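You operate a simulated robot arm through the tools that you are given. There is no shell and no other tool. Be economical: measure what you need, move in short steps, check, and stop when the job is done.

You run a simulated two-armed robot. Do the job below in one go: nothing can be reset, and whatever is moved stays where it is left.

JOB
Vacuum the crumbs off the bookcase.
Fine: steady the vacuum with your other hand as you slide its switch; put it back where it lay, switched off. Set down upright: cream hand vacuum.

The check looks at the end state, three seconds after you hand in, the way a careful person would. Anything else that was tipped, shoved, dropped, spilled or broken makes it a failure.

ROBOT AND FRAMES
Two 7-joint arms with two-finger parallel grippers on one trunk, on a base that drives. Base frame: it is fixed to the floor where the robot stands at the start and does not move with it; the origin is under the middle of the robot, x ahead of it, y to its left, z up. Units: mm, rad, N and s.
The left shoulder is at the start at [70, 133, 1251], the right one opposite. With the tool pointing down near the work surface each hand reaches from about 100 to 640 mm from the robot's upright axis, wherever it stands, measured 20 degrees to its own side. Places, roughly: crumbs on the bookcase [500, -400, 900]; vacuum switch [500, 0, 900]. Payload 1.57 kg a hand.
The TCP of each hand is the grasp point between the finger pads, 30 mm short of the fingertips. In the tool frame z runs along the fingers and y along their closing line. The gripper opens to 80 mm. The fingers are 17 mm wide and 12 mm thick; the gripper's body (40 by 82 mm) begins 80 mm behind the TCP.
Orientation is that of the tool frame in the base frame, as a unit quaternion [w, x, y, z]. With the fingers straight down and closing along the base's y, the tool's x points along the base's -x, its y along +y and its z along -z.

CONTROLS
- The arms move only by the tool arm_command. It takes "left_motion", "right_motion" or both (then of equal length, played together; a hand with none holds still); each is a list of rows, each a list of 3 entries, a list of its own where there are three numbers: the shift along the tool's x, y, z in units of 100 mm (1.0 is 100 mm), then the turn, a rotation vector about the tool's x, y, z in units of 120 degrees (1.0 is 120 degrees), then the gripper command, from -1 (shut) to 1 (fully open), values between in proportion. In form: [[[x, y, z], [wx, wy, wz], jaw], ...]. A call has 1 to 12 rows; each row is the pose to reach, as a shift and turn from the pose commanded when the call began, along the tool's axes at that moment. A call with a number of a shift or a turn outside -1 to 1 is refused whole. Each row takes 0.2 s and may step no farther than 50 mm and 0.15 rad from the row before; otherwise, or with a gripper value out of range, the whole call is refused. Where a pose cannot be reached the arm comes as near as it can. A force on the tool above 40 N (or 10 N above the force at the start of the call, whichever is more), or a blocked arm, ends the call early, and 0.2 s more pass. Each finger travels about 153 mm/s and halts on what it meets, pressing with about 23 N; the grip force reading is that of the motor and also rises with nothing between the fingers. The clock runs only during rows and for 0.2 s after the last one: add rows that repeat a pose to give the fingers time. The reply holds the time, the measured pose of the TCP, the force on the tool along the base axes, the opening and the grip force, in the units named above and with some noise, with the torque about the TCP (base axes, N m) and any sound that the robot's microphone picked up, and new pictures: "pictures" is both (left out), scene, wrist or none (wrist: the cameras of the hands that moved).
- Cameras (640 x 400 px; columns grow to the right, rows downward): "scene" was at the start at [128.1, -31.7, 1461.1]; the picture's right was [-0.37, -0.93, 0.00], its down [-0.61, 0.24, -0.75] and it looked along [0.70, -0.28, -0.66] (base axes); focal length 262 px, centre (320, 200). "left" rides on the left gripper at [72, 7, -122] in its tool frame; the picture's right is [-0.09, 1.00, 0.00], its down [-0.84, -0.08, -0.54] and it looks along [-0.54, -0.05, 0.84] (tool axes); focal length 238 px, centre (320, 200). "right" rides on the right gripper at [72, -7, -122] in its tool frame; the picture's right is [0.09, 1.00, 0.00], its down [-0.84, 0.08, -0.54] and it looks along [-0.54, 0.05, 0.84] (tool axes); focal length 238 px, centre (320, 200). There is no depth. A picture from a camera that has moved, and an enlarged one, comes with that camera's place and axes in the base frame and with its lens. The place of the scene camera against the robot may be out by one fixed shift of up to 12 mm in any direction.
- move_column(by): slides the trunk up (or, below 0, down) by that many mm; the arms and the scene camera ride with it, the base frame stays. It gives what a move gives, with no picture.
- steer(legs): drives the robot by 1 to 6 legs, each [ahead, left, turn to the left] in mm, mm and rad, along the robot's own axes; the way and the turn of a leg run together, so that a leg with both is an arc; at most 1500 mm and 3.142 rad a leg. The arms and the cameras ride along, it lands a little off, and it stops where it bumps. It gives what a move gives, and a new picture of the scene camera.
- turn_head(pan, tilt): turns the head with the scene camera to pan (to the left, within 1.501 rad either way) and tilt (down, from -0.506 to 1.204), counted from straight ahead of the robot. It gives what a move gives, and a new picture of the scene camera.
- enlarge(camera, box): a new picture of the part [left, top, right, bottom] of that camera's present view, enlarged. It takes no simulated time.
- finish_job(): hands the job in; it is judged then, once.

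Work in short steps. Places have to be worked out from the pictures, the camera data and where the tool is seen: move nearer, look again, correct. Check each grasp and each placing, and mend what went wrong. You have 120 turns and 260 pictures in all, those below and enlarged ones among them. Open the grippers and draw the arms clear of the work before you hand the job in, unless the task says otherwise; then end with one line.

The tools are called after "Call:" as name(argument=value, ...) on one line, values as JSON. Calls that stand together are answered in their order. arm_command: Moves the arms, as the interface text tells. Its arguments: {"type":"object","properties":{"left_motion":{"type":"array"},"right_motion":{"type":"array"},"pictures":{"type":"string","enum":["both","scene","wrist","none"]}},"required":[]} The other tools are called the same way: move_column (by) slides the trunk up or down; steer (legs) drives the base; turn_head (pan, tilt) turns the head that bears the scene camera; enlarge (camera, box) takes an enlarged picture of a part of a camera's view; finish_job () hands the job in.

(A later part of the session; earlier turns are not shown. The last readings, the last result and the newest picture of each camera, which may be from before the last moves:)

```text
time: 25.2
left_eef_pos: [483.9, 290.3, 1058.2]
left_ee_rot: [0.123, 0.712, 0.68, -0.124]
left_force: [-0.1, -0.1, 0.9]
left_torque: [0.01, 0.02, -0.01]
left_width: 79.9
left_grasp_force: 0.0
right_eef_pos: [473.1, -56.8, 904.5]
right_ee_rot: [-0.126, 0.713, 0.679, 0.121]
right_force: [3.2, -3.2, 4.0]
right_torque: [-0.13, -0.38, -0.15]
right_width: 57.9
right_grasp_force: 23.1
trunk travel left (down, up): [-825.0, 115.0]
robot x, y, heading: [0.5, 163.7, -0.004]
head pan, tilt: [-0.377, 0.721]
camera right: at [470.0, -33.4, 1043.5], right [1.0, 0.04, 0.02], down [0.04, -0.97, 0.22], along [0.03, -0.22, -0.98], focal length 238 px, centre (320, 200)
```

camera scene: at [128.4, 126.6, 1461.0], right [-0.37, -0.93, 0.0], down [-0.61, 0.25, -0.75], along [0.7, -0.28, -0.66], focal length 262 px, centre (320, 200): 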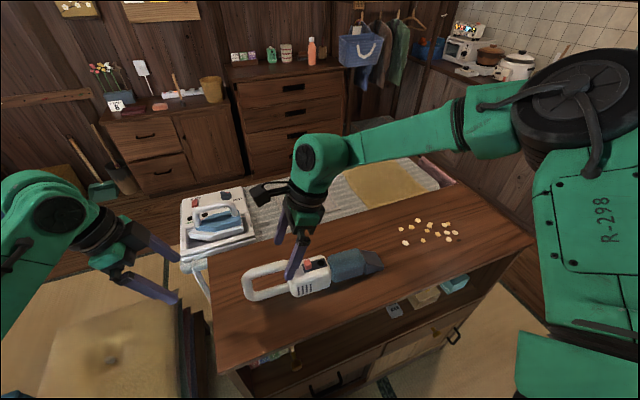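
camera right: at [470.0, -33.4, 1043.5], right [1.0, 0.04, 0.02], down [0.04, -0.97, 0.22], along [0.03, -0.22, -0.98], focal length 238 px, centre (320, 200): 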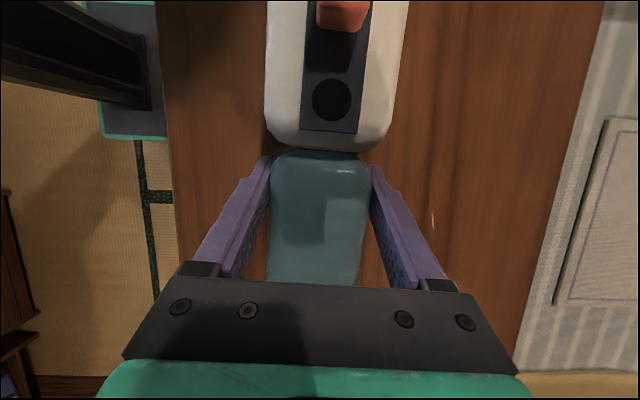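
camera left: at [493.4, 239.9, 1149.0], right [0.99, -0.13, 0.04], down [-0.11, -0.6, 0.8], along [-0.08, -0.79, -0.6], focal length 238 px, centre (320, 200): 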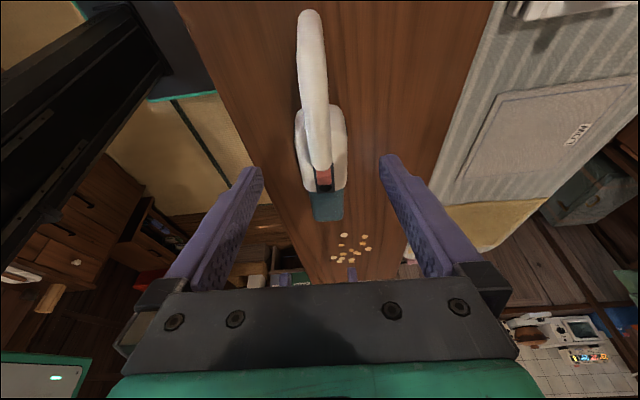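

Bin gripped at 58 mm. Move the left hand toward the knob with a narrowed opening.

Call:
arm_command(left_motion=[[[-0.33, 0, 0.12], [0, 0, 0], 0.6], [[-0.66, 0, 0.24], [0, 0, 0], 0.3], [[-1.0, 0, 0.364], [0, 0, 0], 0.1]], pictures="none")

Call:
arm_command(left_motion=[[[-0.33, 0, 0.12], [0, 0, 0], 0.1], [[-0.66, 0, 0.24], [0, 0, 0], 0.1], [[-1.0, 0, 0.364], [0, 0, 0], 0.1]], pictures="both")

```text
time: 26.0
left_eef_pos: [481.0, 182.7, 1058.9]
left_ee_rot: [0.123, 0.712, 0.68, -0.123]
left_force: [-0.5, 0.0, 0.5]
left_torque: [0.0, 0.0, -0.01]
left_width: 44.0
left_grasp_force: 0.0
right_eef_pos: [472.8, -56.1, 905.4]
right_ee_rot: [-0.127, 0.712, 0.68, 0.121]
right_force: [0.5, 2.6, 2.9]
right_torque: [0.06, -0.29, 0.09]
right_width: 58.0
right_grasp_force: 23.0
trunk travel left (down, up): [-825.0, 115.0]
robot x, y, heading: [-3.1, 161.3, -0.003]
head pan, tilt: [-0.377, 0.721]
```

```text
time: 26.8
left_eef_pos: [478.4, 73.7, 1058.2]
left_ee_rot: [0.124, 0.713, 0.679, -0.124]
left_force: [0.0, -0.2, 0.0]
left_torque: [0.03, 0.03, 0.0]
left_width: 44.2
left_grasp_force: 0.1
right_eef_pos: [473.1, -56.5, 906.0]
right_ee_rot: [-0.126, 0.712, 0.68, 0.122]
right_force: [0.4, 1.8, 3.0]
right_torque: [0.04, -0.28, 0.12]
right_width: 58.0
right_grasp_force: 23.8
trunk travel left (down, up): [-825.0, 115.0]
robot x, y, heading: [-1.2, 162.5, -0.008]
head pan, tilt: [-0.377, 0.721]
camera scene: at [127.5, 128.6, 1461.1], right [-0.37, -0.93, 0.0], down [-0.61, 0.25, -0.75], along [0.7, -0.28, -0.66], focal length 262 px, centre (320, 200)
camera left: at [487.6, 183.4, 1148.2], right [0.99, -0.13, 0.04], down [-0.11, -0.6, 0.8], along [-0.08, -0.79, -0.6], focal length 238 px, centre (320, 200)
```

scene: 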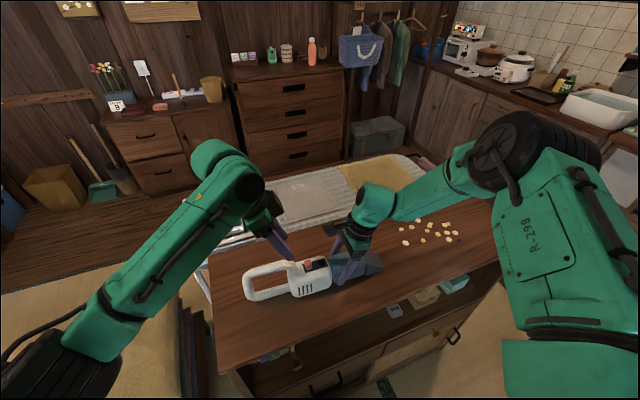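
left: 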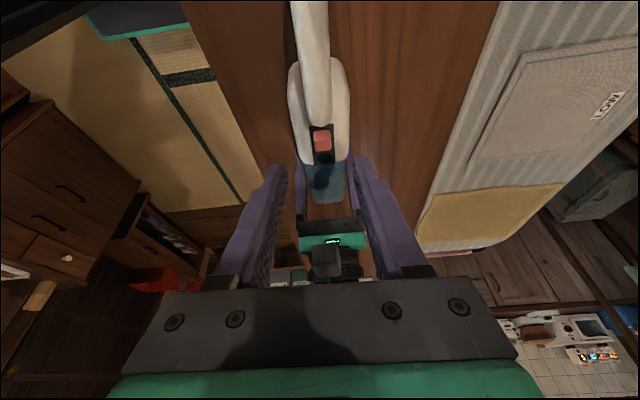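

Knob is between the fingers' line. Lower the left hand so its tips straddle the knob top (tips z≈955).

Call:
arm_command(left_motion=[[[-0.1, 0, 0.0], [0, 0, 0], 0.1], [[-0.12, 0, 0.3], [0, 0, 0], 0.1], [[-0.14, 0, 0.6], [0, 0, 0], 0.1], [[-0.145, 0, 0.85], [0, 0, 0], 0.1]], pictures="wrist")

Call:
enlarge(camera="right", box=[200, 0, 460, 160])

Call:
enlarge(camera="scene", box=[230, 220, 390, 320])

```text
time: 27.8
left_eef_pos: [473.6, 32.2, 985.3]
left_ee_rot: [0.124, 0.713, 0.679, -0.123]
left_force: [0.3, -0.2, 0.8]
left_torque: [-0.03, 0.01, -0.01]
left_width: 44.0
left_grasp_force: 0.0
right_eef_pos: [473.0, -57.3, 904.9]
right_ee_rot: [-0.126, 0.713, 0.679, 0.121]
right_force: [-2.3, -1.2, 3.3]
right_torque: [-0.09, -0.21, 0.01]
right_width: 57.8
right_grasp_force: 23.0
trunk travel left (down, up): [-825.0, 115.0]
robot x, y, heading: [-0.6, 165.4, -0.003]
head pan, tilt: [-0.377, 0.721]
camera left: at [484.6, 142.5, 1075.0], right [0.99, -0.13, 0.04], down [-0.11, -0.59, 0.8], along [-0.08, -0.79, -0.6], focal length 238 px, centre (320, 200)
```

left: 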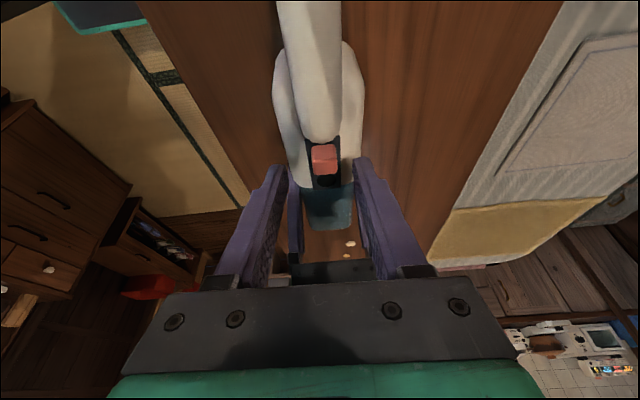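

```text
2.46 times, centred on (330, 80) of right
camera zoom: at [469.3, -33.2, 1043.6], right [1.0, 0.04, 0.02], down [0.04, -0.97, 0.22], along [0.03, -0.22, -0.98], focal length 587 px, centre (295, 495)
```

zoom: 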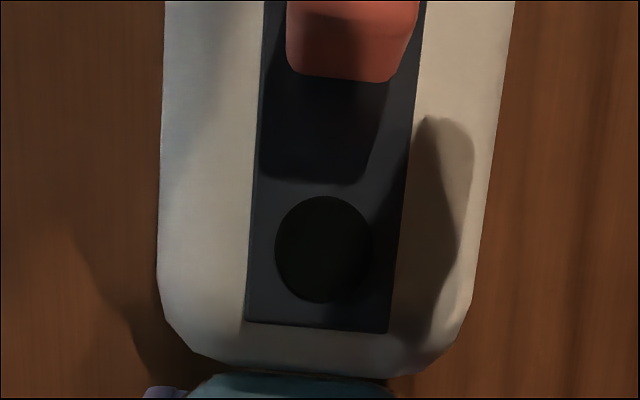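

```text
4.00 times, centred on (310, 270) of scene
camera zoom: at [127.6, 129.7, 1461.2], right [-0.37, -0.93, 0.0], down [-0.61, 0.24, -0.75], along [0.7, -0.28, -0.66], focal length 1049 px, centre (360, -80)
```

zoom: 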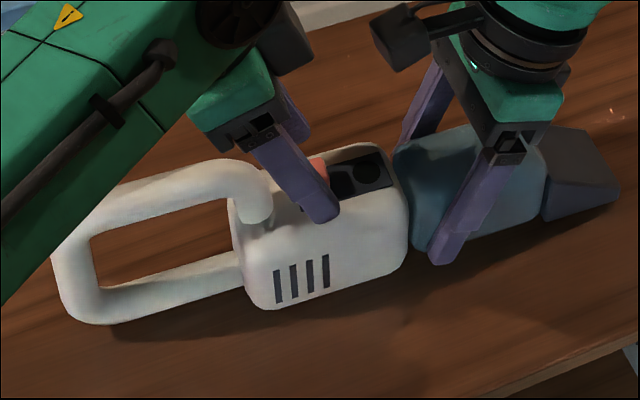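

Knob is centered between the left fingertips. Descend 8 mm and look again.

Call:
arm_command(left_motion=[[[-0.014, 0, 0.038], [0, 0, 0], 0.1], [[-0.027, 0, 0.075], [0, 0, 0], 0.1]], pictures="none")

Call:
enlarge(camera="left", box=[240, 100, 400, 220])

Call:
enlarge(camera="scene", box=[270, 230, 350, 290])

```text
time: 28.4
left_eef_pos: [472.6, 29.3, 977.7]
left_ee_rot: [0.124, 0.712, 0.68, -0.124]
left_force: [0.4, -0.2, -0.4]
left_torque: [-0.03, 0.0, -0.02]
left_width: 43.9
left_grasp_force: 0.1
right_eef_pos: [473.4, -55.5, 906.2]
right_ee_rot: [-0.126, 0.712, 0.68, 0.121]
right_force: [-0.9, -1.4, 2.8]
right_torque: [-0.14, -0.2, -0.02]
right_width: 57.9
right_grasp_force: 22.7
trunk travel left (down, up): [-825.0, 115.0]
robot x, y, heading: [0.3, 164.8, -0.009]
head pan, tilt: [-0.377, 0.721]
```

```text
3.33 times, centred on (320, 160) of left
camera zoom: at [483.7, 138.7, 1068.2], right [0.99, -0.13, 0.04], down [-0.11, -0.6, 0.8], along [-0.08, -0.79, -0.6], focal length 794 px, centre (320, 333)
```

zoom: 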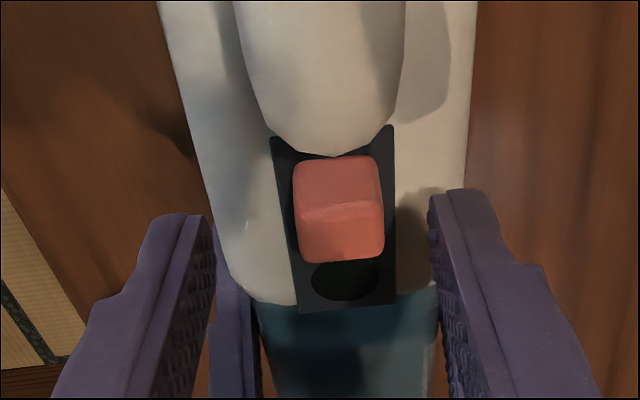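

```text
6.67 times, centred on (310, 260) of scene
camera zoom: at [127.6, 129.7, 1461.1], right [-0.37, -0.93, 0.0], down [-0.61, 0.24, -0.75], along [0.7, -0.28, -0.66], focal length 1749 px, centre (387, -200)
```

zoom: 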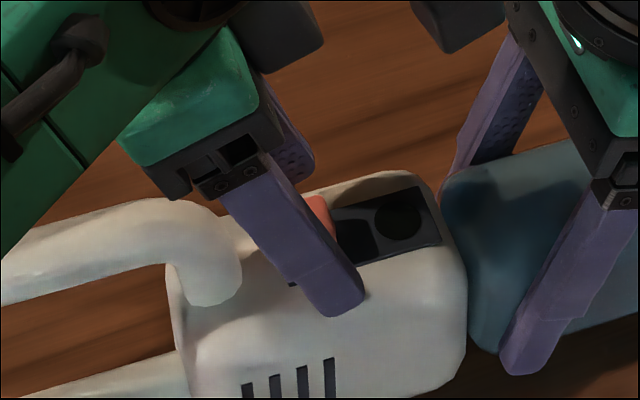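

Knob top is near z≈950 and about 3 mm to +x of the fingers' center. Shift +3 mm in x and go down 8 mm.

Call:
arm_command(left_motion=[[[0, 0.03, 0], [0, 0, 0], 0.1], [[-0.014, 0.03, 0.038], [0, 0, 0], 0.1], [[-0.027, 0.03, 0.075], [0, 0, 0], 0.1]], pictures="none")

Call:
enlarge(camera="left", box=[240, 100, 400, 220])

Call:
enlarge(camera="scene", box=[270, 230, 350, 290])

```text
time: 29.2
left_eef_pos: [476.0, 24.2, 972.4]
left_ee_rot: [0.123, 0.712, 0.68, -0.124]
left_force: [0.2, 0.7, 0.2]
left_torque: [-0.02, 0.0, 0.02]
left_width: 44.1
left_grasp_force: 0.1
right_eef_pos: [473.1, -55.8, 905.5]
right_ee_rot: [-0.126, 0.713, 0.679, 0.121]
right_force: [-0.1, -1.4, 2.8]
right_torque: [-0.13, -0.18, 0.0]
right_width: 58.0
right_grasp_force: 23.2
trunk travel left (down, up): [-825.0, 115.0]
robot x, y, heading: [-3.3, 159.8, -0.007]
head pan, tilt: [-0.377, 0.721]
```

```text
3.33 times, centred on (320, 160) of left
camera zoom: at [486.4, 134.0, 1062.3], right [0.99, -0.13, 0.04], down [-0.11, -0.59, 0.8], along [-0.08, -0.79, -0.6], focal length 794 px, centre (320, 333)
```

zoom: 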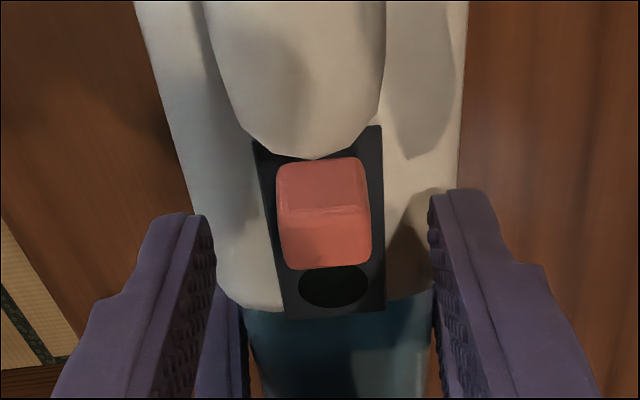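

```text
6.67 times, centred on (310, 260) of scene
camera zoom: at [127.6, 129.7, 1461.1], right [-0.37, -0.93, 0.0], down [-0.61, 0.24, -0.75], along [0.7, -0.28, -0.66], focal length 1749 px, centre (387, -200)
```

zoom: 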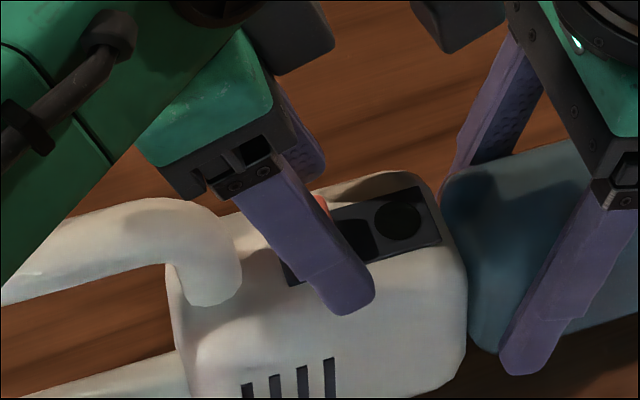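

Fingers centered on the knob. Go 3 mm lower and close on it.

Call:
arm_command(left_motion=[[[-0.01, 0, 0.028], [0, 0, 0], 0.1], [[-0.01, 0, 0.028], [0, 0, 0], -0.3], [[-0.01, 0, 0.028], [0, 0, 0], -0.6], [[-0.01, 0, 0.028], [0, 0, 0], -1], [[-0.01, 0, 0.028], [0, 0, 0], -1]], pictures="wrist")

Call:
enlarge(camera="left", box=[240, 100, 400, 220])

```text
time: 30.4
left_eef_pos: [477.0, 23.4, 970.5]
left_ee_rot: [0.124, 0.712, 0.68, -0.124]
left_force: [8.3, -0.3, -0.5]
left_torque: [-0.15, -0.07, 0.13]
left_width: 17.2
left_grasp_force: 22.6
right_eef_pos: [472.3, -57.0, 904.7]
right_ee_rot: [-0.127, 0.712, 0.68, 0.121]
right_force: [-7.1, -1.8, 4.8]
right_torque: [0.03, -0.85, 0.48]
right_width: 58.0
right_grasp_force: 22.5
trunk travel left (down, up): [-825.0, 115.0]
robot x, y, heading: [-0.5, 162.4, -0.005]
head pan, tilt: [-0.377, 0.721]
camera left: at [486.5, 133.1, 1060.0], right [0.99, -0.13, 0.04], down [-0.11, -0.6, 0.8], along [-0.08, -0.79, -0.6], focal length 238 px, centre (320, 200)
```

left: 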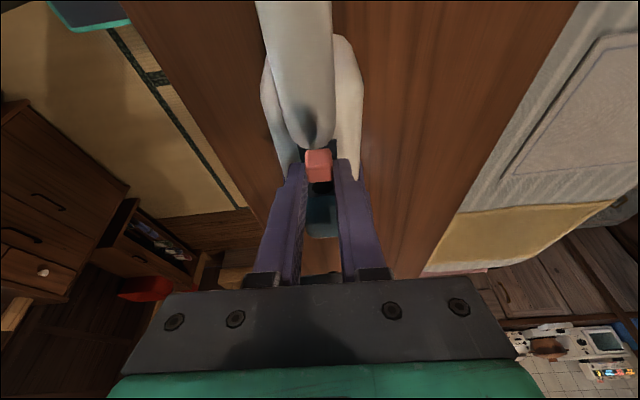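

```text
3.33 times, centred on (320, 160) of left
camera zoom: at [486.5, 133.1, 1060.0], right [0.99, -0.13, 0.04], down [-0.11, -0.6, 0.8], along [-0.08, -0.79, -0.6], focal length 794 px, centre (320, 333)
```

zoom: 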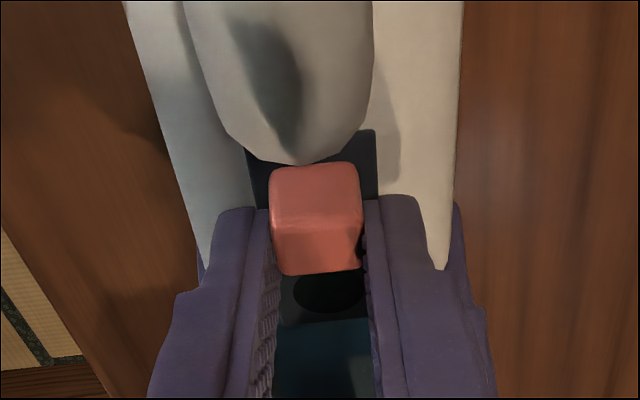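

Knob gripped (17 mm). Slide it toward the nozzle along the axis while the right hand steadies.

Call:
arm_command(left_motion=[[[-0.038, 0.008, 0.014], [0, 0, 0], -1], [[-0.075, 0.008, 0.027], [0, 0, 0], -1], [[-0.113, 0.008, 0.041], [0, 0, 0], -1], [[-0.15, 0.008, 0.055], [0, 0, 0], -1], [[-0.188, 0.008, 0.068], [0, 0, 0], -1]], pictures="none")

Call:
enlarge(camera="left", box=[240, 100, 400, 220])

```text
time: 31.6
left_eef_pos: [474.6, 5.3, 969.3]
left_ee_rot: [0.123, 0.712, 0.681, -0.125]
left_force: [5.4, 7.8, 0.5]
left_torque: [-0.01, 0.06, 0.09]
left_width: 16.6
left_grasp_force: 22.7
right_eef_pos: [472.0, -57.8, 905.2]
right_ee_rot: [-0.125, 0.713, 0.679, 0.121]
right_force: [-7.5, -6.4, 1.0]
right_torque: [0.41, -0.52, 0.34]
right_width: 58.1
right_grasp_force: 23.0
trunk travel left (down, up): [-825.0, 115.0]
robot x, y, heading: [-0.9, 164.2, -0.006]
head pan, tilt: [-0.377, 0.721]
```

```text
3.33 times, centred on (320, 160) of left
camera zoom: at [485.9, 114.5, 1060.1], right [0.99, -0.13, 0.04], down [-0.11, -0.6, 0.79], along [-0.08, -0.79, -0.61], focal length 794 px, centre (320, 333)
```

zoom: 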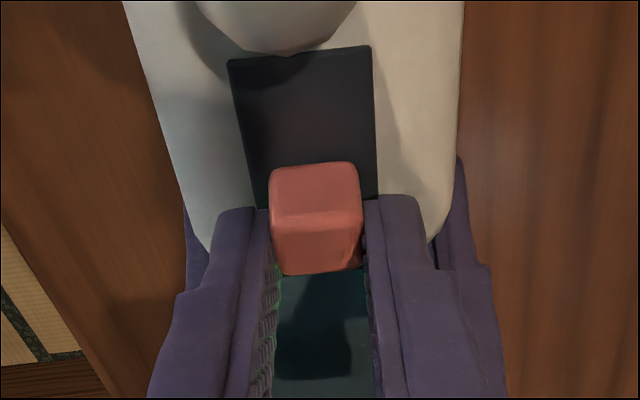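

Knob slid about 18 mm with 8 N resistance; continue a few mm until the stop.

Call:
arm_command(left_motion=[[[-0.038, 0.005, 0.014], [0, 0, 0], -1], [[-0.075, 0.005, 0.027], [0, 0, 0], -1]], pictures="none")

Call:
enlarge(camera="left", box=[240, 100, 400, 220])

Call:
enlarge(camera="scene", box=[230, 200, 390, 320])

```text
time: 32.2
left_eef_pos: [476.4, -2.7, 969.7]
left_ee_rot: [0.121, 0.712, 0.68, -0.123]
left_force: [1.0, 22.7, 6.5]
left_torque: [0.19, 0.15, -0.03]
left_width: 16.8
left_grasp_force: 23.1
right_eef_pos: [474.5, -58.3, 905.5]
right_ee_rot: [-0.124, 0.714, 0.678, 0.12]
right_force: [-1.5, -19.7, 0.4]
right_torque: [0.84, -0.29, 0.07]
right_width: 57.7
right_grasp_force: 22.6
trunk travel left (down, up): [-825.0, 115.0]
robot x, y, heading: [1.0, 165.6, -0.001]
head pan, tilt: [-0.377, 0.721]
```

```text
3.33 times, centred on (320, 160) of left
camera zoom: at [487.1, 106.1, 1059.9], right [0.99, -0.13, 0.04], down [-0.11, -0.6, 0.79], along [-0.08, -0.79, -0.61], focal length 794 px, centre (320, 333)
```

zoom: 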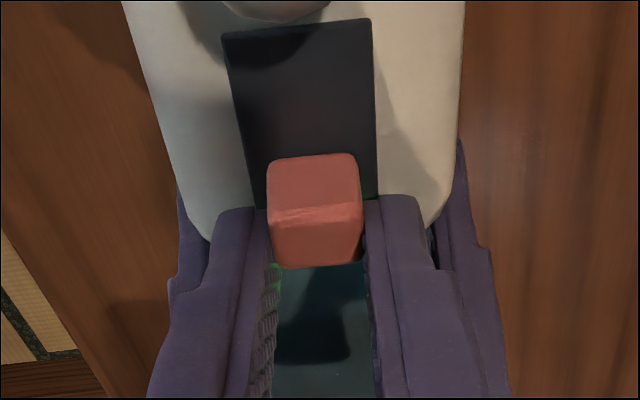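

```text
3.33 times, centred on (310, 260) of scene
camera zoom: at [127.8, 130.4, 1461.1], right [-0.37, -0.93, 0.0], down [-0.61, 0.24, -0.75], along [0.7, -0.28, -0.66], focal length 874 px, centre (353, 0)
```

zoom: 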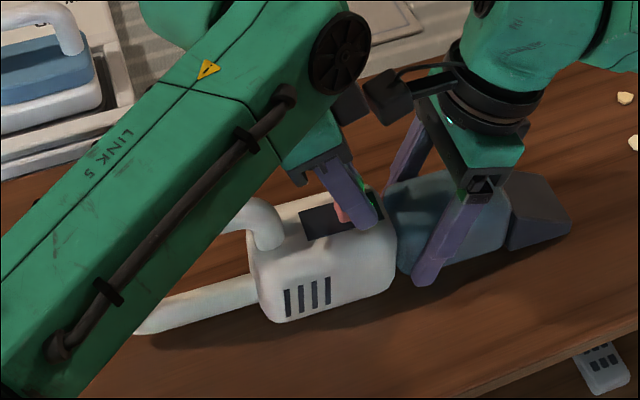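

A green indicator glow appears and force rose to 22 N: at the stop, on. Release the knob and lift the left hand up and back.

Call:
arm_command(left_motion=[[[0, 0, 0], [0, 0, 0], -0.3], [[0, 0, 0], [0, 0, 0], 0.1], [[-0.0, 0, -0.3], [0, 0, 0], 0.1], [[0, 0, -0.65], [0, 0, 0], 0.1], [[0, 0, -1.0], [0, 0, 0], 0.1]], pictures="both")

Call:
enlarge(camera="right", box=[200, 0, 460, 160])

```text
time: 33.4
left_eef_pos: [475.9, 29.8, 1062.0]
left_ee_rot: [0.124, 0.712, 0.68, -0.124]
left_force: [-0.5, -0.3, -1.2]
left_torque: [0.03, 0.02, 0.0]
left_width: 44.1
left_grasp_force: 0.0
right_eef_pos: [473.0, -56.5, 906.5]
right_ee_rot: [-0.126, 0.712, 0.68, 0.121]
right_force: [-0.3, 0.6, -2.4]
right_torque: [-0.1, -0.07, 0.06]
right_width: 57.9
right_grasp_force: 22.7
trunk travel left (down, up): [-825.0, 115.0]
robot x, y, heading: [-1.3, 161.1, -0.007]
head pan, tilt: [-0.377, 0.721]
camera scene: at [128.4, 130.5, 1461.0], right [-0.37, -0.93, 0.0], down [-0.61, 0.24, -0.75], along [0.7, -0.28, -0.66], focal length 262 px, centre (320, 200)
camera left: at [487.3, 139.4, 1154.0], right [0.99, -0.13, 0.04], down [-0.11, -0.59, 0.8], along [-0.08, -0.79, -0.6], focal length 238 px, centre (320, 200)
```

scene: 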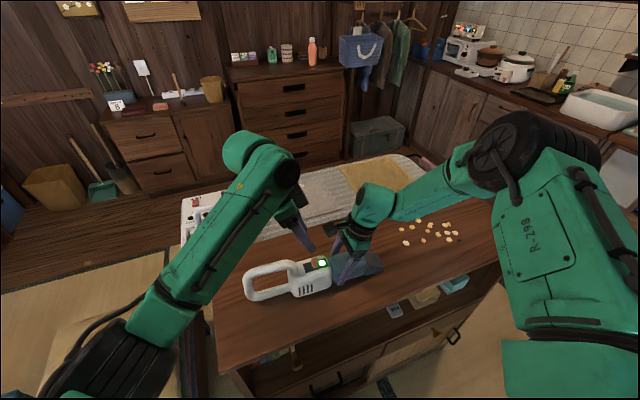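
left: 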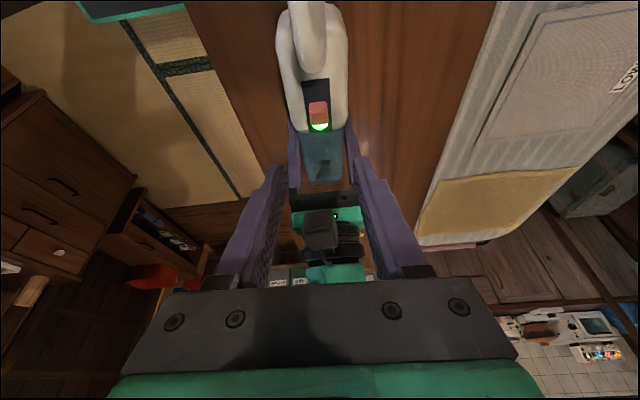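

```text
2.46 times, centred on (330, 80) of right
camera zoom: at [469.7, -32.1, 1043.4], right [1.0, 0.04, 0.02], down [0.04, -0.97, 0.22], along [0.02, -0.22, -0.98], focal length 587 px, centre (295, 495)
```

zoom: 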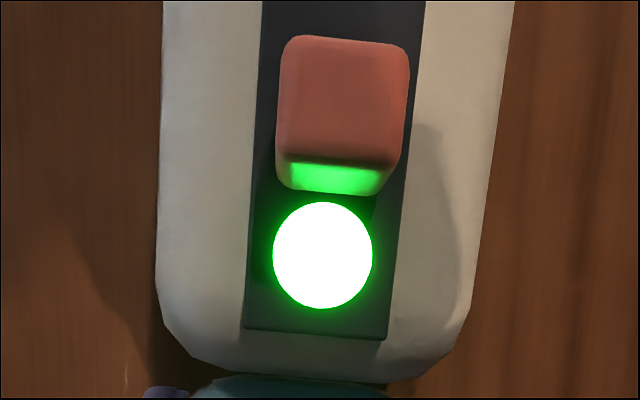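

The indicator is lit: vacuum on. I'll lift it a few mm with the right hand to see whether it hangs level and what it weighs.

Call:
arm_command(right_motion=[[[0.017, 0, -0.047], [0, 0, 0], -1], [[0.034, 0, -0.094], [0, 0, 0], -1]], pictures="scene")

Call:
enlarge(camera="scene", box=[230, 200, 470, 320])

```text
time: 34.0
left_eef_pos: [477.1, 29.1, 1063.4]
left_ee_rot: [0.123, 0.712, 0.68, -0.124]
left_force: [1.5, 0.4, -0.2]
left_torque: [0.01, 0.01, 0.05]
left_width: 44.2
left_grasp_force: 0.1
right_eef_pos: [472.8, -56.4, 914.7]
right_ee_rot: [-0.127, 0.713, 0.68, 0.12]
right_force: [-0.6, -0.2, -5.5]
right_torque: [-0.26, 0.0, 0.03]
right_width: 58.0
right_grasp_force: 22.6
trunk travel left (down, up): [-825.0, 115.0]
robot x, y, heading: [0.5, 160.7, 0.002]
head pan, tilt: [-0.377, 0.721]
camera scene: at [128.8, 129.9, 1461.0], right [-0.37, -0.93, 0.0], down [-0.61, 0.24, -0.75], along [0.7, -0.28, -0.66], focal length 262 px, centre (320, 200)
```

scene: 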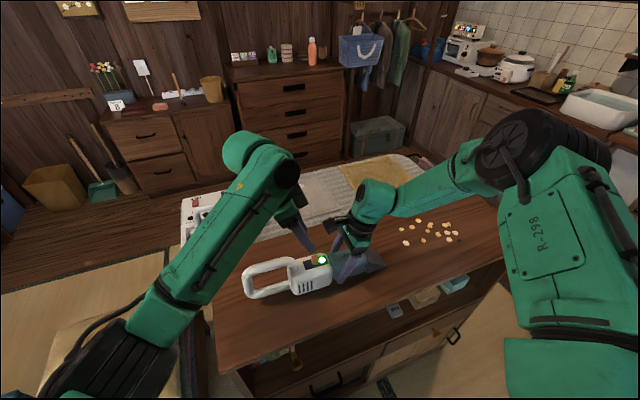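

```text
2.67 times, centred on (350, 260) of scene
camera zoom: at [128.8, 129.9, 1461.0], right [-0.37, -0.93, 0.0], down [-0.61, 0.24, -0.75], along [0.7, -0.28, -0.66], focal length 700 px, centre (240, 40)
```

zoom: 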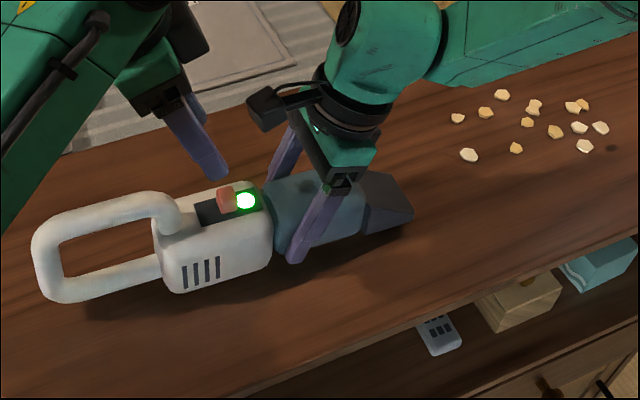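

It lifts nearly level (~0.6 kg). Crumbs span x≈460–560, y≈-285…-460; mouth is now at about (468,-173). Drive right 95 mm, keeping the mouth short of the crumbs.

Call:
steer(legs=[[0, -95, 0]])

Call:
enlarge(camera="scene", box=[200, 180, 440, 330])

```text
time: 35.2
left_eef_pos: [477.7, -63.2, 1062.4]
left_ee_rot: [0.123, 0.712, 0.68, -0.125]
left_force: [0.9, 0.4, 0.4]
left_torque: [-0.02, 0.03, 0.02]
left_width: 43.8
left_grasp_force: 0.1
right_eef_pos: [474.6, -150.1, 914.5]
right_ee_rot: [-0.126, 0.712, 0.68, 0.12]
right_force: [1.0, -0.4, -5.6]
right_torque: [-0.23, -0.02, 0.0]
right_width: 57.9
right_grasp_force: 23.6
trunk travel left (down, up): [-825.0, 115.0]
robot x, y, heading: [1.1, 68.5, -0.001]
head pan, tilt: [-0.377, 0.721]
camera scene: at [128.8, 37.6, 1461.0], right [-0.37, -0.93, 0.0], down [-0.61, 0.24, -0.75], along [0.7, -0.28, -0.66], focal length 262 px, centre (320, 200)
```

scene: 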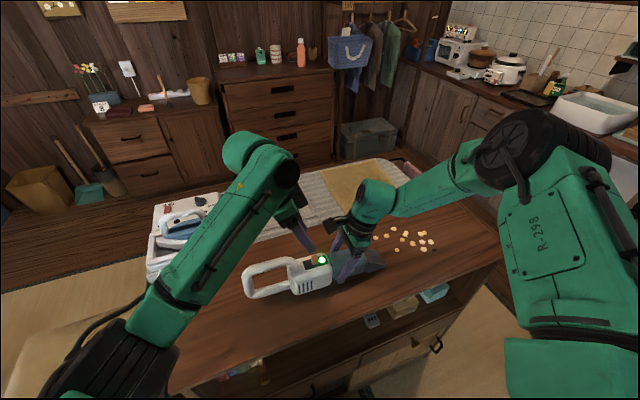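

```text
2.67 times, centred on (320, 255) of scene
camera zoom: at [128.8, 37.6, 1461.0], right [-0.37, -0.93, 0.0], down [-0.61, 0.24, -0.75], along [0.7, -0.28, -0.66], focal length 700 px, centre (320, 53)
```

zoom: 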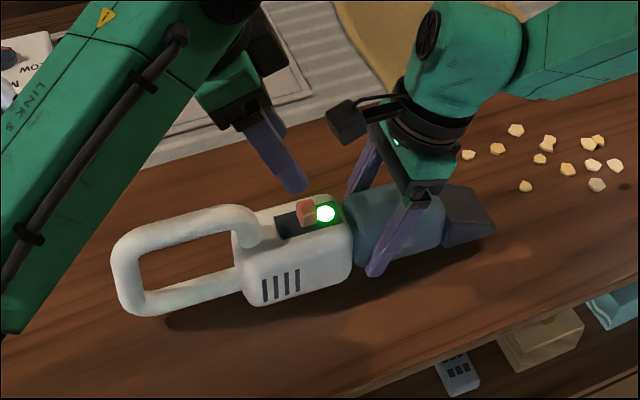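

Lower the mouth near the surface and sweep over the two nearest crumbs.

Call:
arm_command(right_motion=[[[-0.024, 0, 0.066], [0, 0, 0], -1], [[-0.13, 0.13, 0.025], [0, 0, 0], -1], [[-0.24, 0.27, -0.016], [0, 0, 0], -1], [[-0.24, 0.27, -0.016], [0, 0, 0], -1], [[-0.3, 0.44, -0.04], [0, 0, 0], -1], [[-0.36, 0.61, -0.065], [0, 0, 0], -1], [[-0.426, 0.79, -0.091], [0, 0, 0], -1], [[-0.426, 0.79, -0.091], [0, 0, 0], -1]], pictures="none")

Call:
enlarge(camera="scene", box=[240, 180, 480, 330])

```text
time: 37.0
left_eef_pos: [477.1, -65.2, 1062.6]
left_ee_rot: [0.123, 0.711, 0.681, -0.124]
left_force: [0.8, 0.4, 0.4]
left_torque: [0.02, -0.02, -0.02]
left_width: 44.3
left_grasp_force: 0.1
right_eef_pos: [511.0, -197.1, 939.3]
right_ee_rot: [-0.126, 0.712, 0.68, 0.121]
right_force: [-0.3, -0.9, -5.1]
right_torque: [-0.19, -0.02, -0.03]
right_width: 57.9
right_grasp_force: 22.7
right hand out of reach, approached as far as the arm can: row 2, 3, 4, 5, 6, 7, 8
trunk travel left (down, up): [-825.0, 115.0]
robot x, y, heading: [1.0, 68.8, -0.005]
head pan, tilt: [-0.377, 0.721]
```

```text
2.67 times, centred on (360, 255) of scene
camera zoom: at [129.1, 34.3, 1460.9], right [-0.37, -0.93, 0.0], down [-0.61, 0.24, -0.75], along [0.7, -0.28, -0.66], focal length 700 px, centre (213, 53)
```

zoom: 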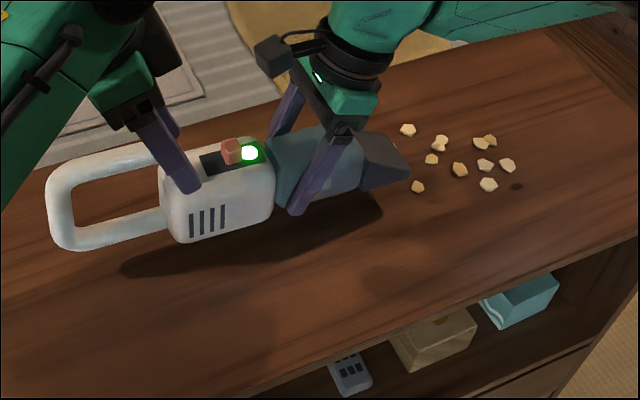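

x-reach is limited at low height, so I drive the base forward 85 mm (clear of the bookcase front) with the vacuum held raised.

Call:
steer(legs=[[85, 0, 0]])

Call:
enlarge(camera="scene", box=[240, 180, 480, 330])

```text
time: 38.0
left_eef_pos: [557.5, -65.2, 1064.8]
left_ee_rot: [0.125, 0.712, 0.68, -0.122]
left_force: [-0.2, 0.1, -0.2]
left_torque: [-0.02, -0.05, -0.01]
left_width: 44.0
left_grasp_force: 0.0
right_eef_pos: [590.7, -196.0, 941.9]
right_ee_rot: [-0.126, 0.712, 0.68, 0.121]
right_force: [-0.2, -0.2, -5.2]
right_torque: [-0.26, 0.01, -0.02]
right_width: 57.7
right_grasp_force: 22.8
trunk travel left (down, up): [-825.0, 115.0]
robot x, y, heading: [81.9, 68.9, 0.001]
head pan, tilt: [-0.377, 0.721]
camera scene: at [208.5, 34.5, 1461.5], right [-0.37, -0.93, 0.0], down [-0.61, 0.24, -0.75], along [0.7, -0.28, -0.66], focal length 262 px, centre (320, 200)
```

scene: 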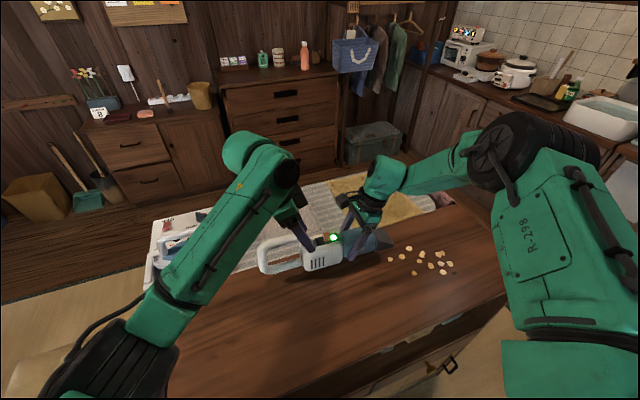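

```text
2.67 times, centred on (360, 255) of scene
camera zoom: at [208.5, 34.5, 1461.5], right [-0.37, -0.93, 0.0], down [-0.61, 0.24, -0.75], along [0.7, -0.28, -0.66], focal length 700 px, centre (213, 53)
```

zoom: 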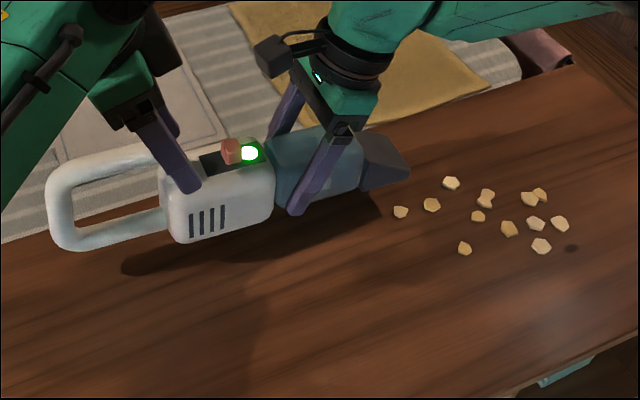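

One crumb is already gone (12 remain); suction works. Lower and sweep over the (546,-312) and (541,-348) crumbs.

Call:
arm_command(right_motion=[[[0.06, -0.2, 0.13], [0, 0, 0], -1], [[0.123, -0.41, 0.263], [0, 0, 0], -1], [[0.071, -0.41, 0.404], [0, 0, 0], -1], [[-0.05, -0.4, 0.36], [0, 0, 0], -1], [[-0.183, -0.398, 0.312], [0, 0, 0], -1], [[-0.183, -0.398, 0.312], [0, 0, 0], -1], [[-0.34, -0.415, 0.255], [0, 0, 0], -1], [[-0.495, -0.433, 0.199], [0, 0, 0], -1], [[-0.495, -0.433, 0.199], [0, 0, 0], -1]], pictures="none")

Call:
enlarge(camera="scene", box=[240, 180, 480, 330])

```text
time: 40.0
left_eef_pos: [560.1, -66.1, 1062.6]
left_ee_rot: [0.123, 0.711, 0.681, -0.124]
left_force: [0.6, 0.5, -0.6]
left_torque: [0.0, 0.02, -0.03]
left_width: 44.1
left_grasp_force: 0.1
right_eef_pos: [548.5, -233.7, 905.4]
right_ee_rot: [-0.126, 0.712, 0.68, 0.121]
right_force: [0.3, -0.9, 1.0]
right_torque: [-0.16, -0.18, -0.03]
right_width: 57.9
right_grasp_force: 24.0
trunk travel left (down, up): [-825.0, 115.0]
robot x, y, heading: [86.3, 64.6, -0.005]
head pan, tilt: [-0.377, 0.721]
```

```text
2.67 times, centred on (360, 255) of scene
camera zoom: at [212.1, 35.0, 1461.1], right [-0.37, -0.93, 0.0], down [-0.61, 0.24, -0.75], along [0.7, -0.28, -0.66], focal length 700 px, centre (213, 53)
```

zoom: 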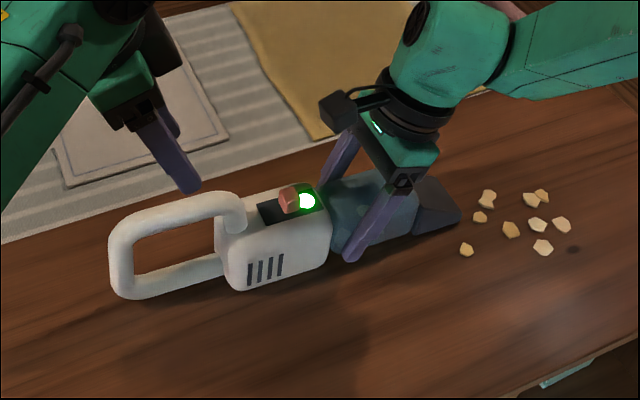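

Nine crumbs remain (three more gone; suction radius ~30 mm). Continue with the next group.

Call:
arm_command(right_motion=[[[0.233, -0.31, 0.058], [0, 0, 0], -1], [[0.221, -0.6, 0.058], [0, 0, 0], -1], [[0.13, -0.6, 0.02], [0, 0, 0], -1], [[0.033, -0.59, -0.011], [0, 0, 0], -1], [[0.033, -0.59, -0.011], [0, 0, 0], -1], [[-0.191, -0.31, -0.096], [0, 0, 0], -1], [[-0.191, -0.31, -0.096], [0, 0, 0], -1], [[-0.43, -0.41, -0.182], [0, 0, 0], -1], [[-0.43, -0.41, -0.182], [0, 0, 0], -1], [[-0.467, -0.15, -0.199], [0, 0, 0], -1], [[-0.467, -0.15, -0.199], [0, 0, 0], -1]], pictures="none")

Call:
enlarge(camera="scene", box=[260, 180, 500, 330])

```text
time: 42.4
left_eef_pos: [562.5, -66.6, 1062.5]
left_ee_rot: [0.122, 0.712, 0.681, -0.123]
left_force: [-0.7, 0.5, -0.4]
left_torque: [0.01, -0.06, 0.03]
left_width: 44.1
left_grasp_force: 0.1
right_eef_pos: [529.7, -285.1, 908.1]
right_ee_rot: [-0.126, 0.712, 0.68, 0.121]
right_force: [0.2, -0.2, -4.5]
right_torque: [-0.21, 0.02, 0.0]
right_width: 57.6
right_grasp_force: 23.3
trunk travel left (down, up): [-825.0, 115.0]
robot x, y, heading: [85.6, 65.9, -0.005]
head pan, tilt: [-0.377, 0.721]
```

```text
2.67 times, centred on (380, 255) of scene
camera zoom: at [212.4, 33.5, 1461.0], right [-0.37, -0.93, 0.0], down [-0.61, 0.24, -0.75], along [0.7, -0.28, -0.66], focal length 700 px, centre (160, 53)
```

zoom: 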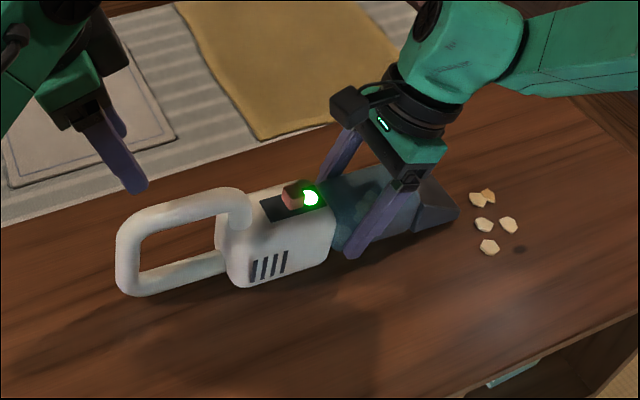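

Five left. Sweep the last group.

Call:
arm_command(right_motion=[[[0.042, -0.35, 0.02], [0, 0, 0], -1], [[0.077, -0.655, 0.038], [0, 0, 0], -1], [[-0.129, -0.645, -0.038], [0, 0, 0], -1], [[-0.129, -0.645, -0.038], [0, 0, 0], -1], [[-0.272, -0.438, -0.092], [0, 0, 0], -1], [[-0.272, -0.438, -0.092], [0, 0, 0], -1], [[-0.46, -0.47, -0.16], [0, 0, 0], -1], [[-0.46, -0.47, -0.16], [0, 0, 0], -1], [[-0.42, -0.15, -0.15], [0, 0, 0], -1], [[-0.56, -0.114, -0.2], [0, 0, 0], -1], [[-0.56, -0.114, -0.2], [0, 0, 0], -1]], pictures="none")

Call:
enlarge(camera="scene", box=[260, 180, 500, 330])

```text
time: 44.8
left_eef_pos: [560.8, -66.4, 1063.5]
left_ee_rot: [0.123, 0.711, 0.681, -0.122]
left_force: [-0.4, -0.3, 0.5]
left_torque: [0.02, -0.03, 0.02]
left_width: 44.1
left_grasp_force: 0.1
right_eef_pos: [517.3, -343.4, 908.7]
right_ee_rot: [-0.127, 0.711, 0.681, 0.121]
right_force: [-0.3, -0.5, -5.2]
right_torque: [-0.22, 0.01, 0.01]
right_width: 58.1
right_grasp_force: 22.7
trunk travel left (down, up): [-825.0, 115.0]
robot x, y, heading: [83.5, 67.2, 0.0]
head pan, tilt: [-0.377, 0.721]
```

```text
2.67 times, centred on (380, 255) of scene
camera zoom: at [212.0, 33.4, 1461.1], right [-0.37, -0.93, 0.0], down [-0.61, 0.24, -0.75], along [0.7, -0.28, -0.66], focal length 700 px, centre (160, 53)
```

zoom: 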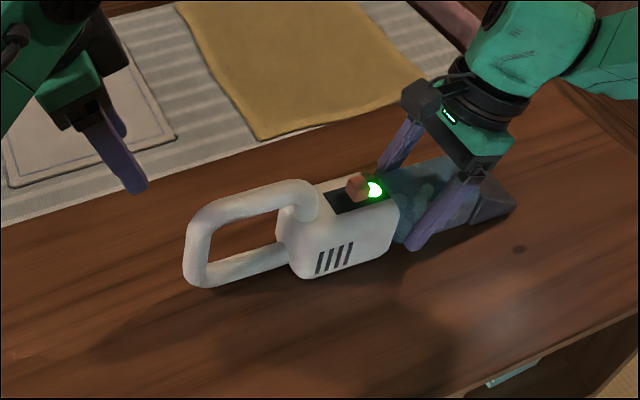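

All crumbs appear gone. Move the vacuum back along its axis, slightly raised.

Call:
arm_command(right_motion=[[[0.23, 0.04, 0.05], [0, 0, 0], -1], [[0.46, 0.08, 0.13], [0, 0, 0], -1], [[0.68, 0.12, 0.21], [0, 0, 0], -1], [[0.911, 0.16, 0.297], [0, 0, 0], -1]], pictures="none")

Call:
arm_command(right_motion=[[[0.23, 0.04, 0.05], [0, 0, 0], -1], [[0.46, 0.08, 0.13], [0, 0, 0], -1], [[0.68, 0.12, 0.21], [0, 0, 0], -1], [[0.911, 0.16, 0.297], [0, 0, 0], -1]], pictures="scene")

```text
time: 45.8
left_eef_pos: [562.2, -65.4, 1062.6]
left_ee_rot: [0.123, 0.711, 0.681, -0.124]
left_force: [0.7, 0.7, 0.3]
left_torque: [-0.04, 0.0, -0.03]
left_width: 44.0
left_grasp_force: 0.0
right_eef_pos: [536.8, -246.9, 909.5]
right_ee_rot: [-0.126, 0.712, 0.68, 0.12]
right_force: [-0.8, -0.4, -4.9]
right_torque: [-0.26, 0.02, 0.02]
right_width: 57.8
right_grasp_force: 22.7
trunk travel left (down, up): [-825.0, 115.0]
robot x, y, heading: [82.8, 65.0, 0.001]
head pan, tilt: [-0.377, 0.721]
```

```text
time: 46.8
left_eef_pos: [561.9, -64.8, 1062.0]
left_ee_rot: [0.123, 0.712, 0.68, -0.125]
left_force: [0.2, -0.1, -0.7]
left_torque: [-0.04, 0.03, 0.02]
left_width: 44.0
left_grasp_force: 0.1
right_eef_pos: [557.9, -150.9, 914.4]
right_ee_rot: [-0.127, 0.712, 0.68, 0.119]
right_force: [0.4, 0.9, -5.6]
right_torque: [-0.25, 0.02, 0.0]
right_width: 57.6
right_grasp_force: 22.8
trunk travel left (down, up): [-825.0, 115.0]
robot x, y, heading: [85.2, 65.4, 0.001]
head pan, tilt: [-0.377, 0.721]
camera scene: at [214.0, 36.1, 1460.9], right [-0.37, -0.93, 0.0], down [-0.61, 0.24, -0.75], along [0.7, -0.28, -0.66], focal length 262 px, centre (320, 200)
```

scene: 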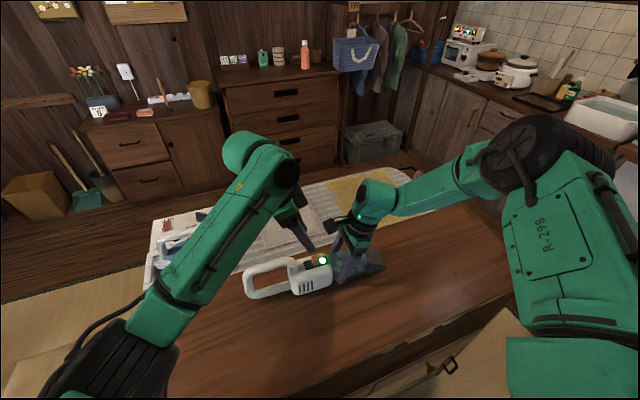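

Check the bookcase top closely for leftover crumbs.

Call:
enlarge(camera="scene", box=[340, 190, 540, 330])

Call:
steer(legs=[[-85, 0, 0], [0, 96, 0]])

```text
2.86 times, centred on (440, 260) of scene
camera zoom: at [214.0, 36.1, 1460.9], right [-0.37, -0.93, 0.0], down [-0.61, 0.24, -0.75], along [0.7, -0.28, -0.66], focal length 749 px, centre (-23, 29)
```

zoom: 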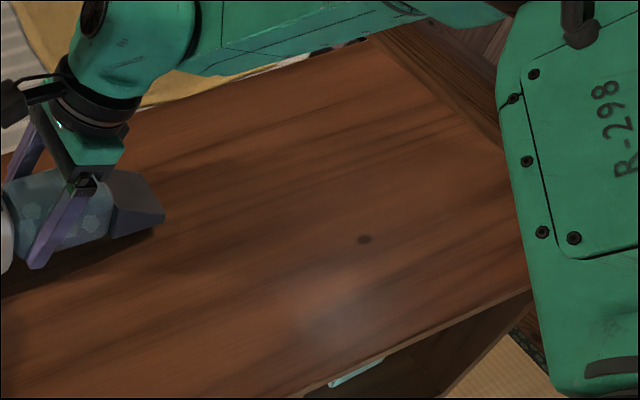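

```text
time: 48.6
left_eef_pos: [475.6, 24.2, 1062.4]
left_ee_rot: [0.121, 0.712, 0.681, -0.123]
left_force: [0.1, -0.3, 0.0]
left_torque: [0.04, 0.03, -0.02]
left_width: 44.0
left_grasp_force: 0.0
right_eef_pos: [471.7, -61.3, 915.0]
right_ee_rot: [-0.127, 0.711, 0.681, 0.122]
right_force: [-0.9, -0.8, -5.2]
right_torque: [-0.21, 0.02, 0.02]
right_width: 57.8
right_grasp_force: 22.6
trunk travel left (down, up): [-825.0, 115.0]
robot x, y, heading: [-3.3, 159.6, -0.0]
head pan, tilt: [-0.377, 0.721]
camera scene: at [126.6, 123.9, 1460.9], right [-0.37, -0.93, 0.0], down [-0.61, 0.25, -0.75], along [0.7, -0.27, -0.66], focal length 262 px, centre (320, 200)
```

scene: 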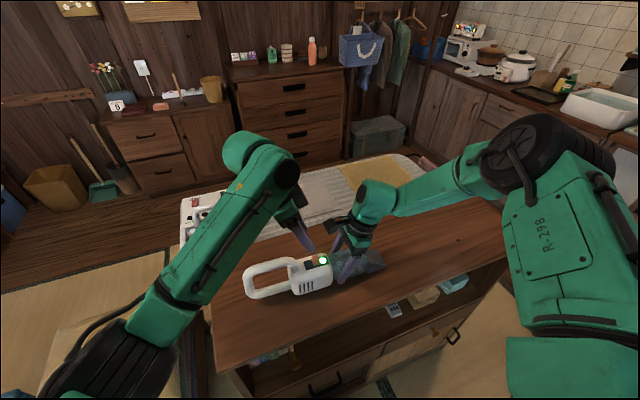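

Surface is clean. Set the vacuum down at its original spot (TCP 473, -57, 905).

Call:
arm_command(right_motion=[[[0.04, 0.013, 0.02], [0, 0, 0], -1], [[0.02, 0.013, 0.065], [0, 0, 0], -1], [[0.007, 0.013, 0.109], [0, 0, 0], -1], [[0.007, 0.013, 0.109], [0, 0, 0], -1]], pictures="none")

Call:
enlarge(camera="left", box=[200, 0, 440, 220])

Call:
enlarge(camera="scene", box=[210, 180, 450, 330])

```text
time: 49.6
left_eef_pos: [474.9, 27.2, 1063.8]
left_ee_rot: [0.124, 0.711, 0.681, -0.124]
left_force: [-1.0, -1.5, -0.2]
left_torque: [0.02, 0.02, 0.02]
left_width: 44.0
left_grasp_force: 0.0
right_eef_pos: [472.5, -54.6, 905.8]
right_ee_rot: [-0.124, 0.712, 0.681, 0.121]
right_force: [-0.5, 1.5, 0.5]
right_torque: [-0.04, -0.19, 0.04]
right_width: 58.0
right_grasp_force: 22.9
trunk travel left (down, up): [-825.0, 115.0]
robot x, y, heading: [-2.9, 159.2, -0.0]
head pan, tilt: [-0.377, 0.721]
```

```text
1.82 times, centred on (320, 110) of left
camera zoom: at [485.1, 137.6, 1153.9], right [0.99, -0.13, 0.04], down [-0.11, -0.6, 0.8], along [-0.08, -0.79, -0.6], focal length 433 px, centre (320, 364)
```

zoom: 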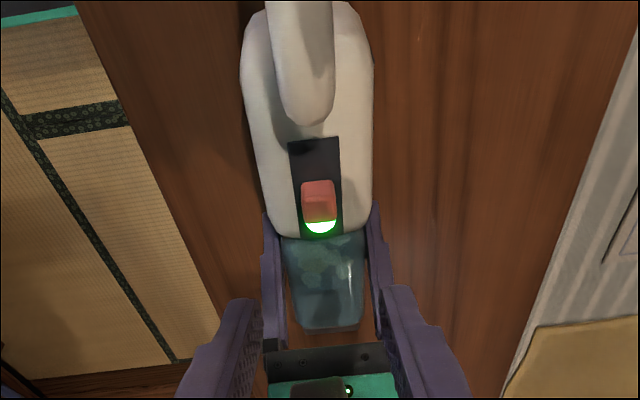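

```text
2.67 times, centred on (330, 255) of scene
camera zoom: at [126.1, 127.5, 1461.2], right [-0.37, -0.93, 0.0], down [-0.61, 0.24, -0.75], along [0.7, -0.28, -0.66], focal length 700 px, centre (293, 53)
```

zoom: 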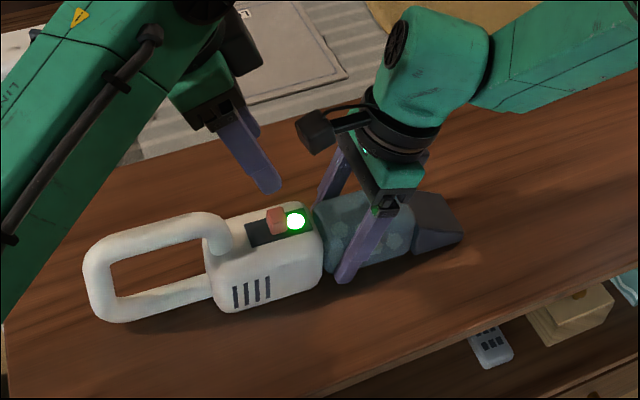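

Vacuum is back at its place. Now bring the left hand back down to the knob (right hand keeps steadying).

Call:
arm_command(left_motion=[[[0.03, 0, 0.3], [0, 0, 0], 0.1], [[0.03, 0, 0.6], [0, 0, 0], 0.1], [[0.03, 0, 0.84], [0, 0, 0], 0.1]], pictures="none")

Call:
enlarge(camera="left", box=[240, 100, 400, 220])

```text
time: 50.5
left_eef_pos: [473.2, 1.6, 982.6]
left_ee_rot: [0.123, 0.712, 0.68, -0.123]
left_force: [-0.3, 0.1, -0.1]
left_torque: [-0.04, 0.02, 0.01]
left_width: 43.9
left_grasp_force: 0.0
right_eef_pos: [471.8, -54.6, 905.4]
right_ee_rot: [-0.125, 0.712, 0.681, 0.121]
right_force: [1.3, 0.4, 4.3]
right_torque: [-0.01, -0.33, 0.0]
right_width: 57.7
right_grasp_force: 23.1
trunk travel left (down, up): [-825.0, 115.0]
robot x, y, heading: [2.9, 158.3, 0.004]
head pan, tilt: [-0.377, 0.721]
```

```text
3.33 times, centred on (320, 160) of left
camera zoom: at [484.0, 113.1, 1072.1], right [0.99, -0.13, 0.04], down [-0.11, -0.6, 0.8], along [-0.08, -0.79, -0.6], focal length 794 px, centre (320, 333)
```

zoom: 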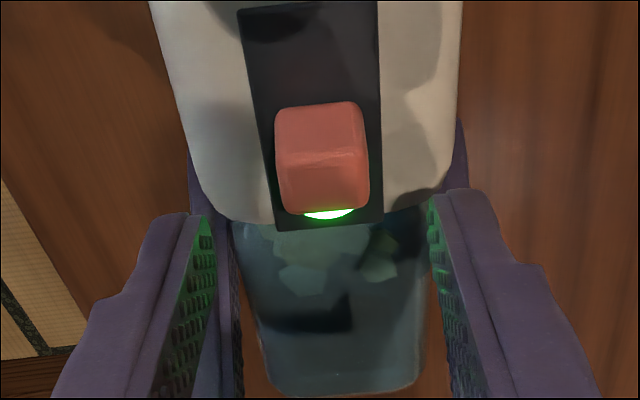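

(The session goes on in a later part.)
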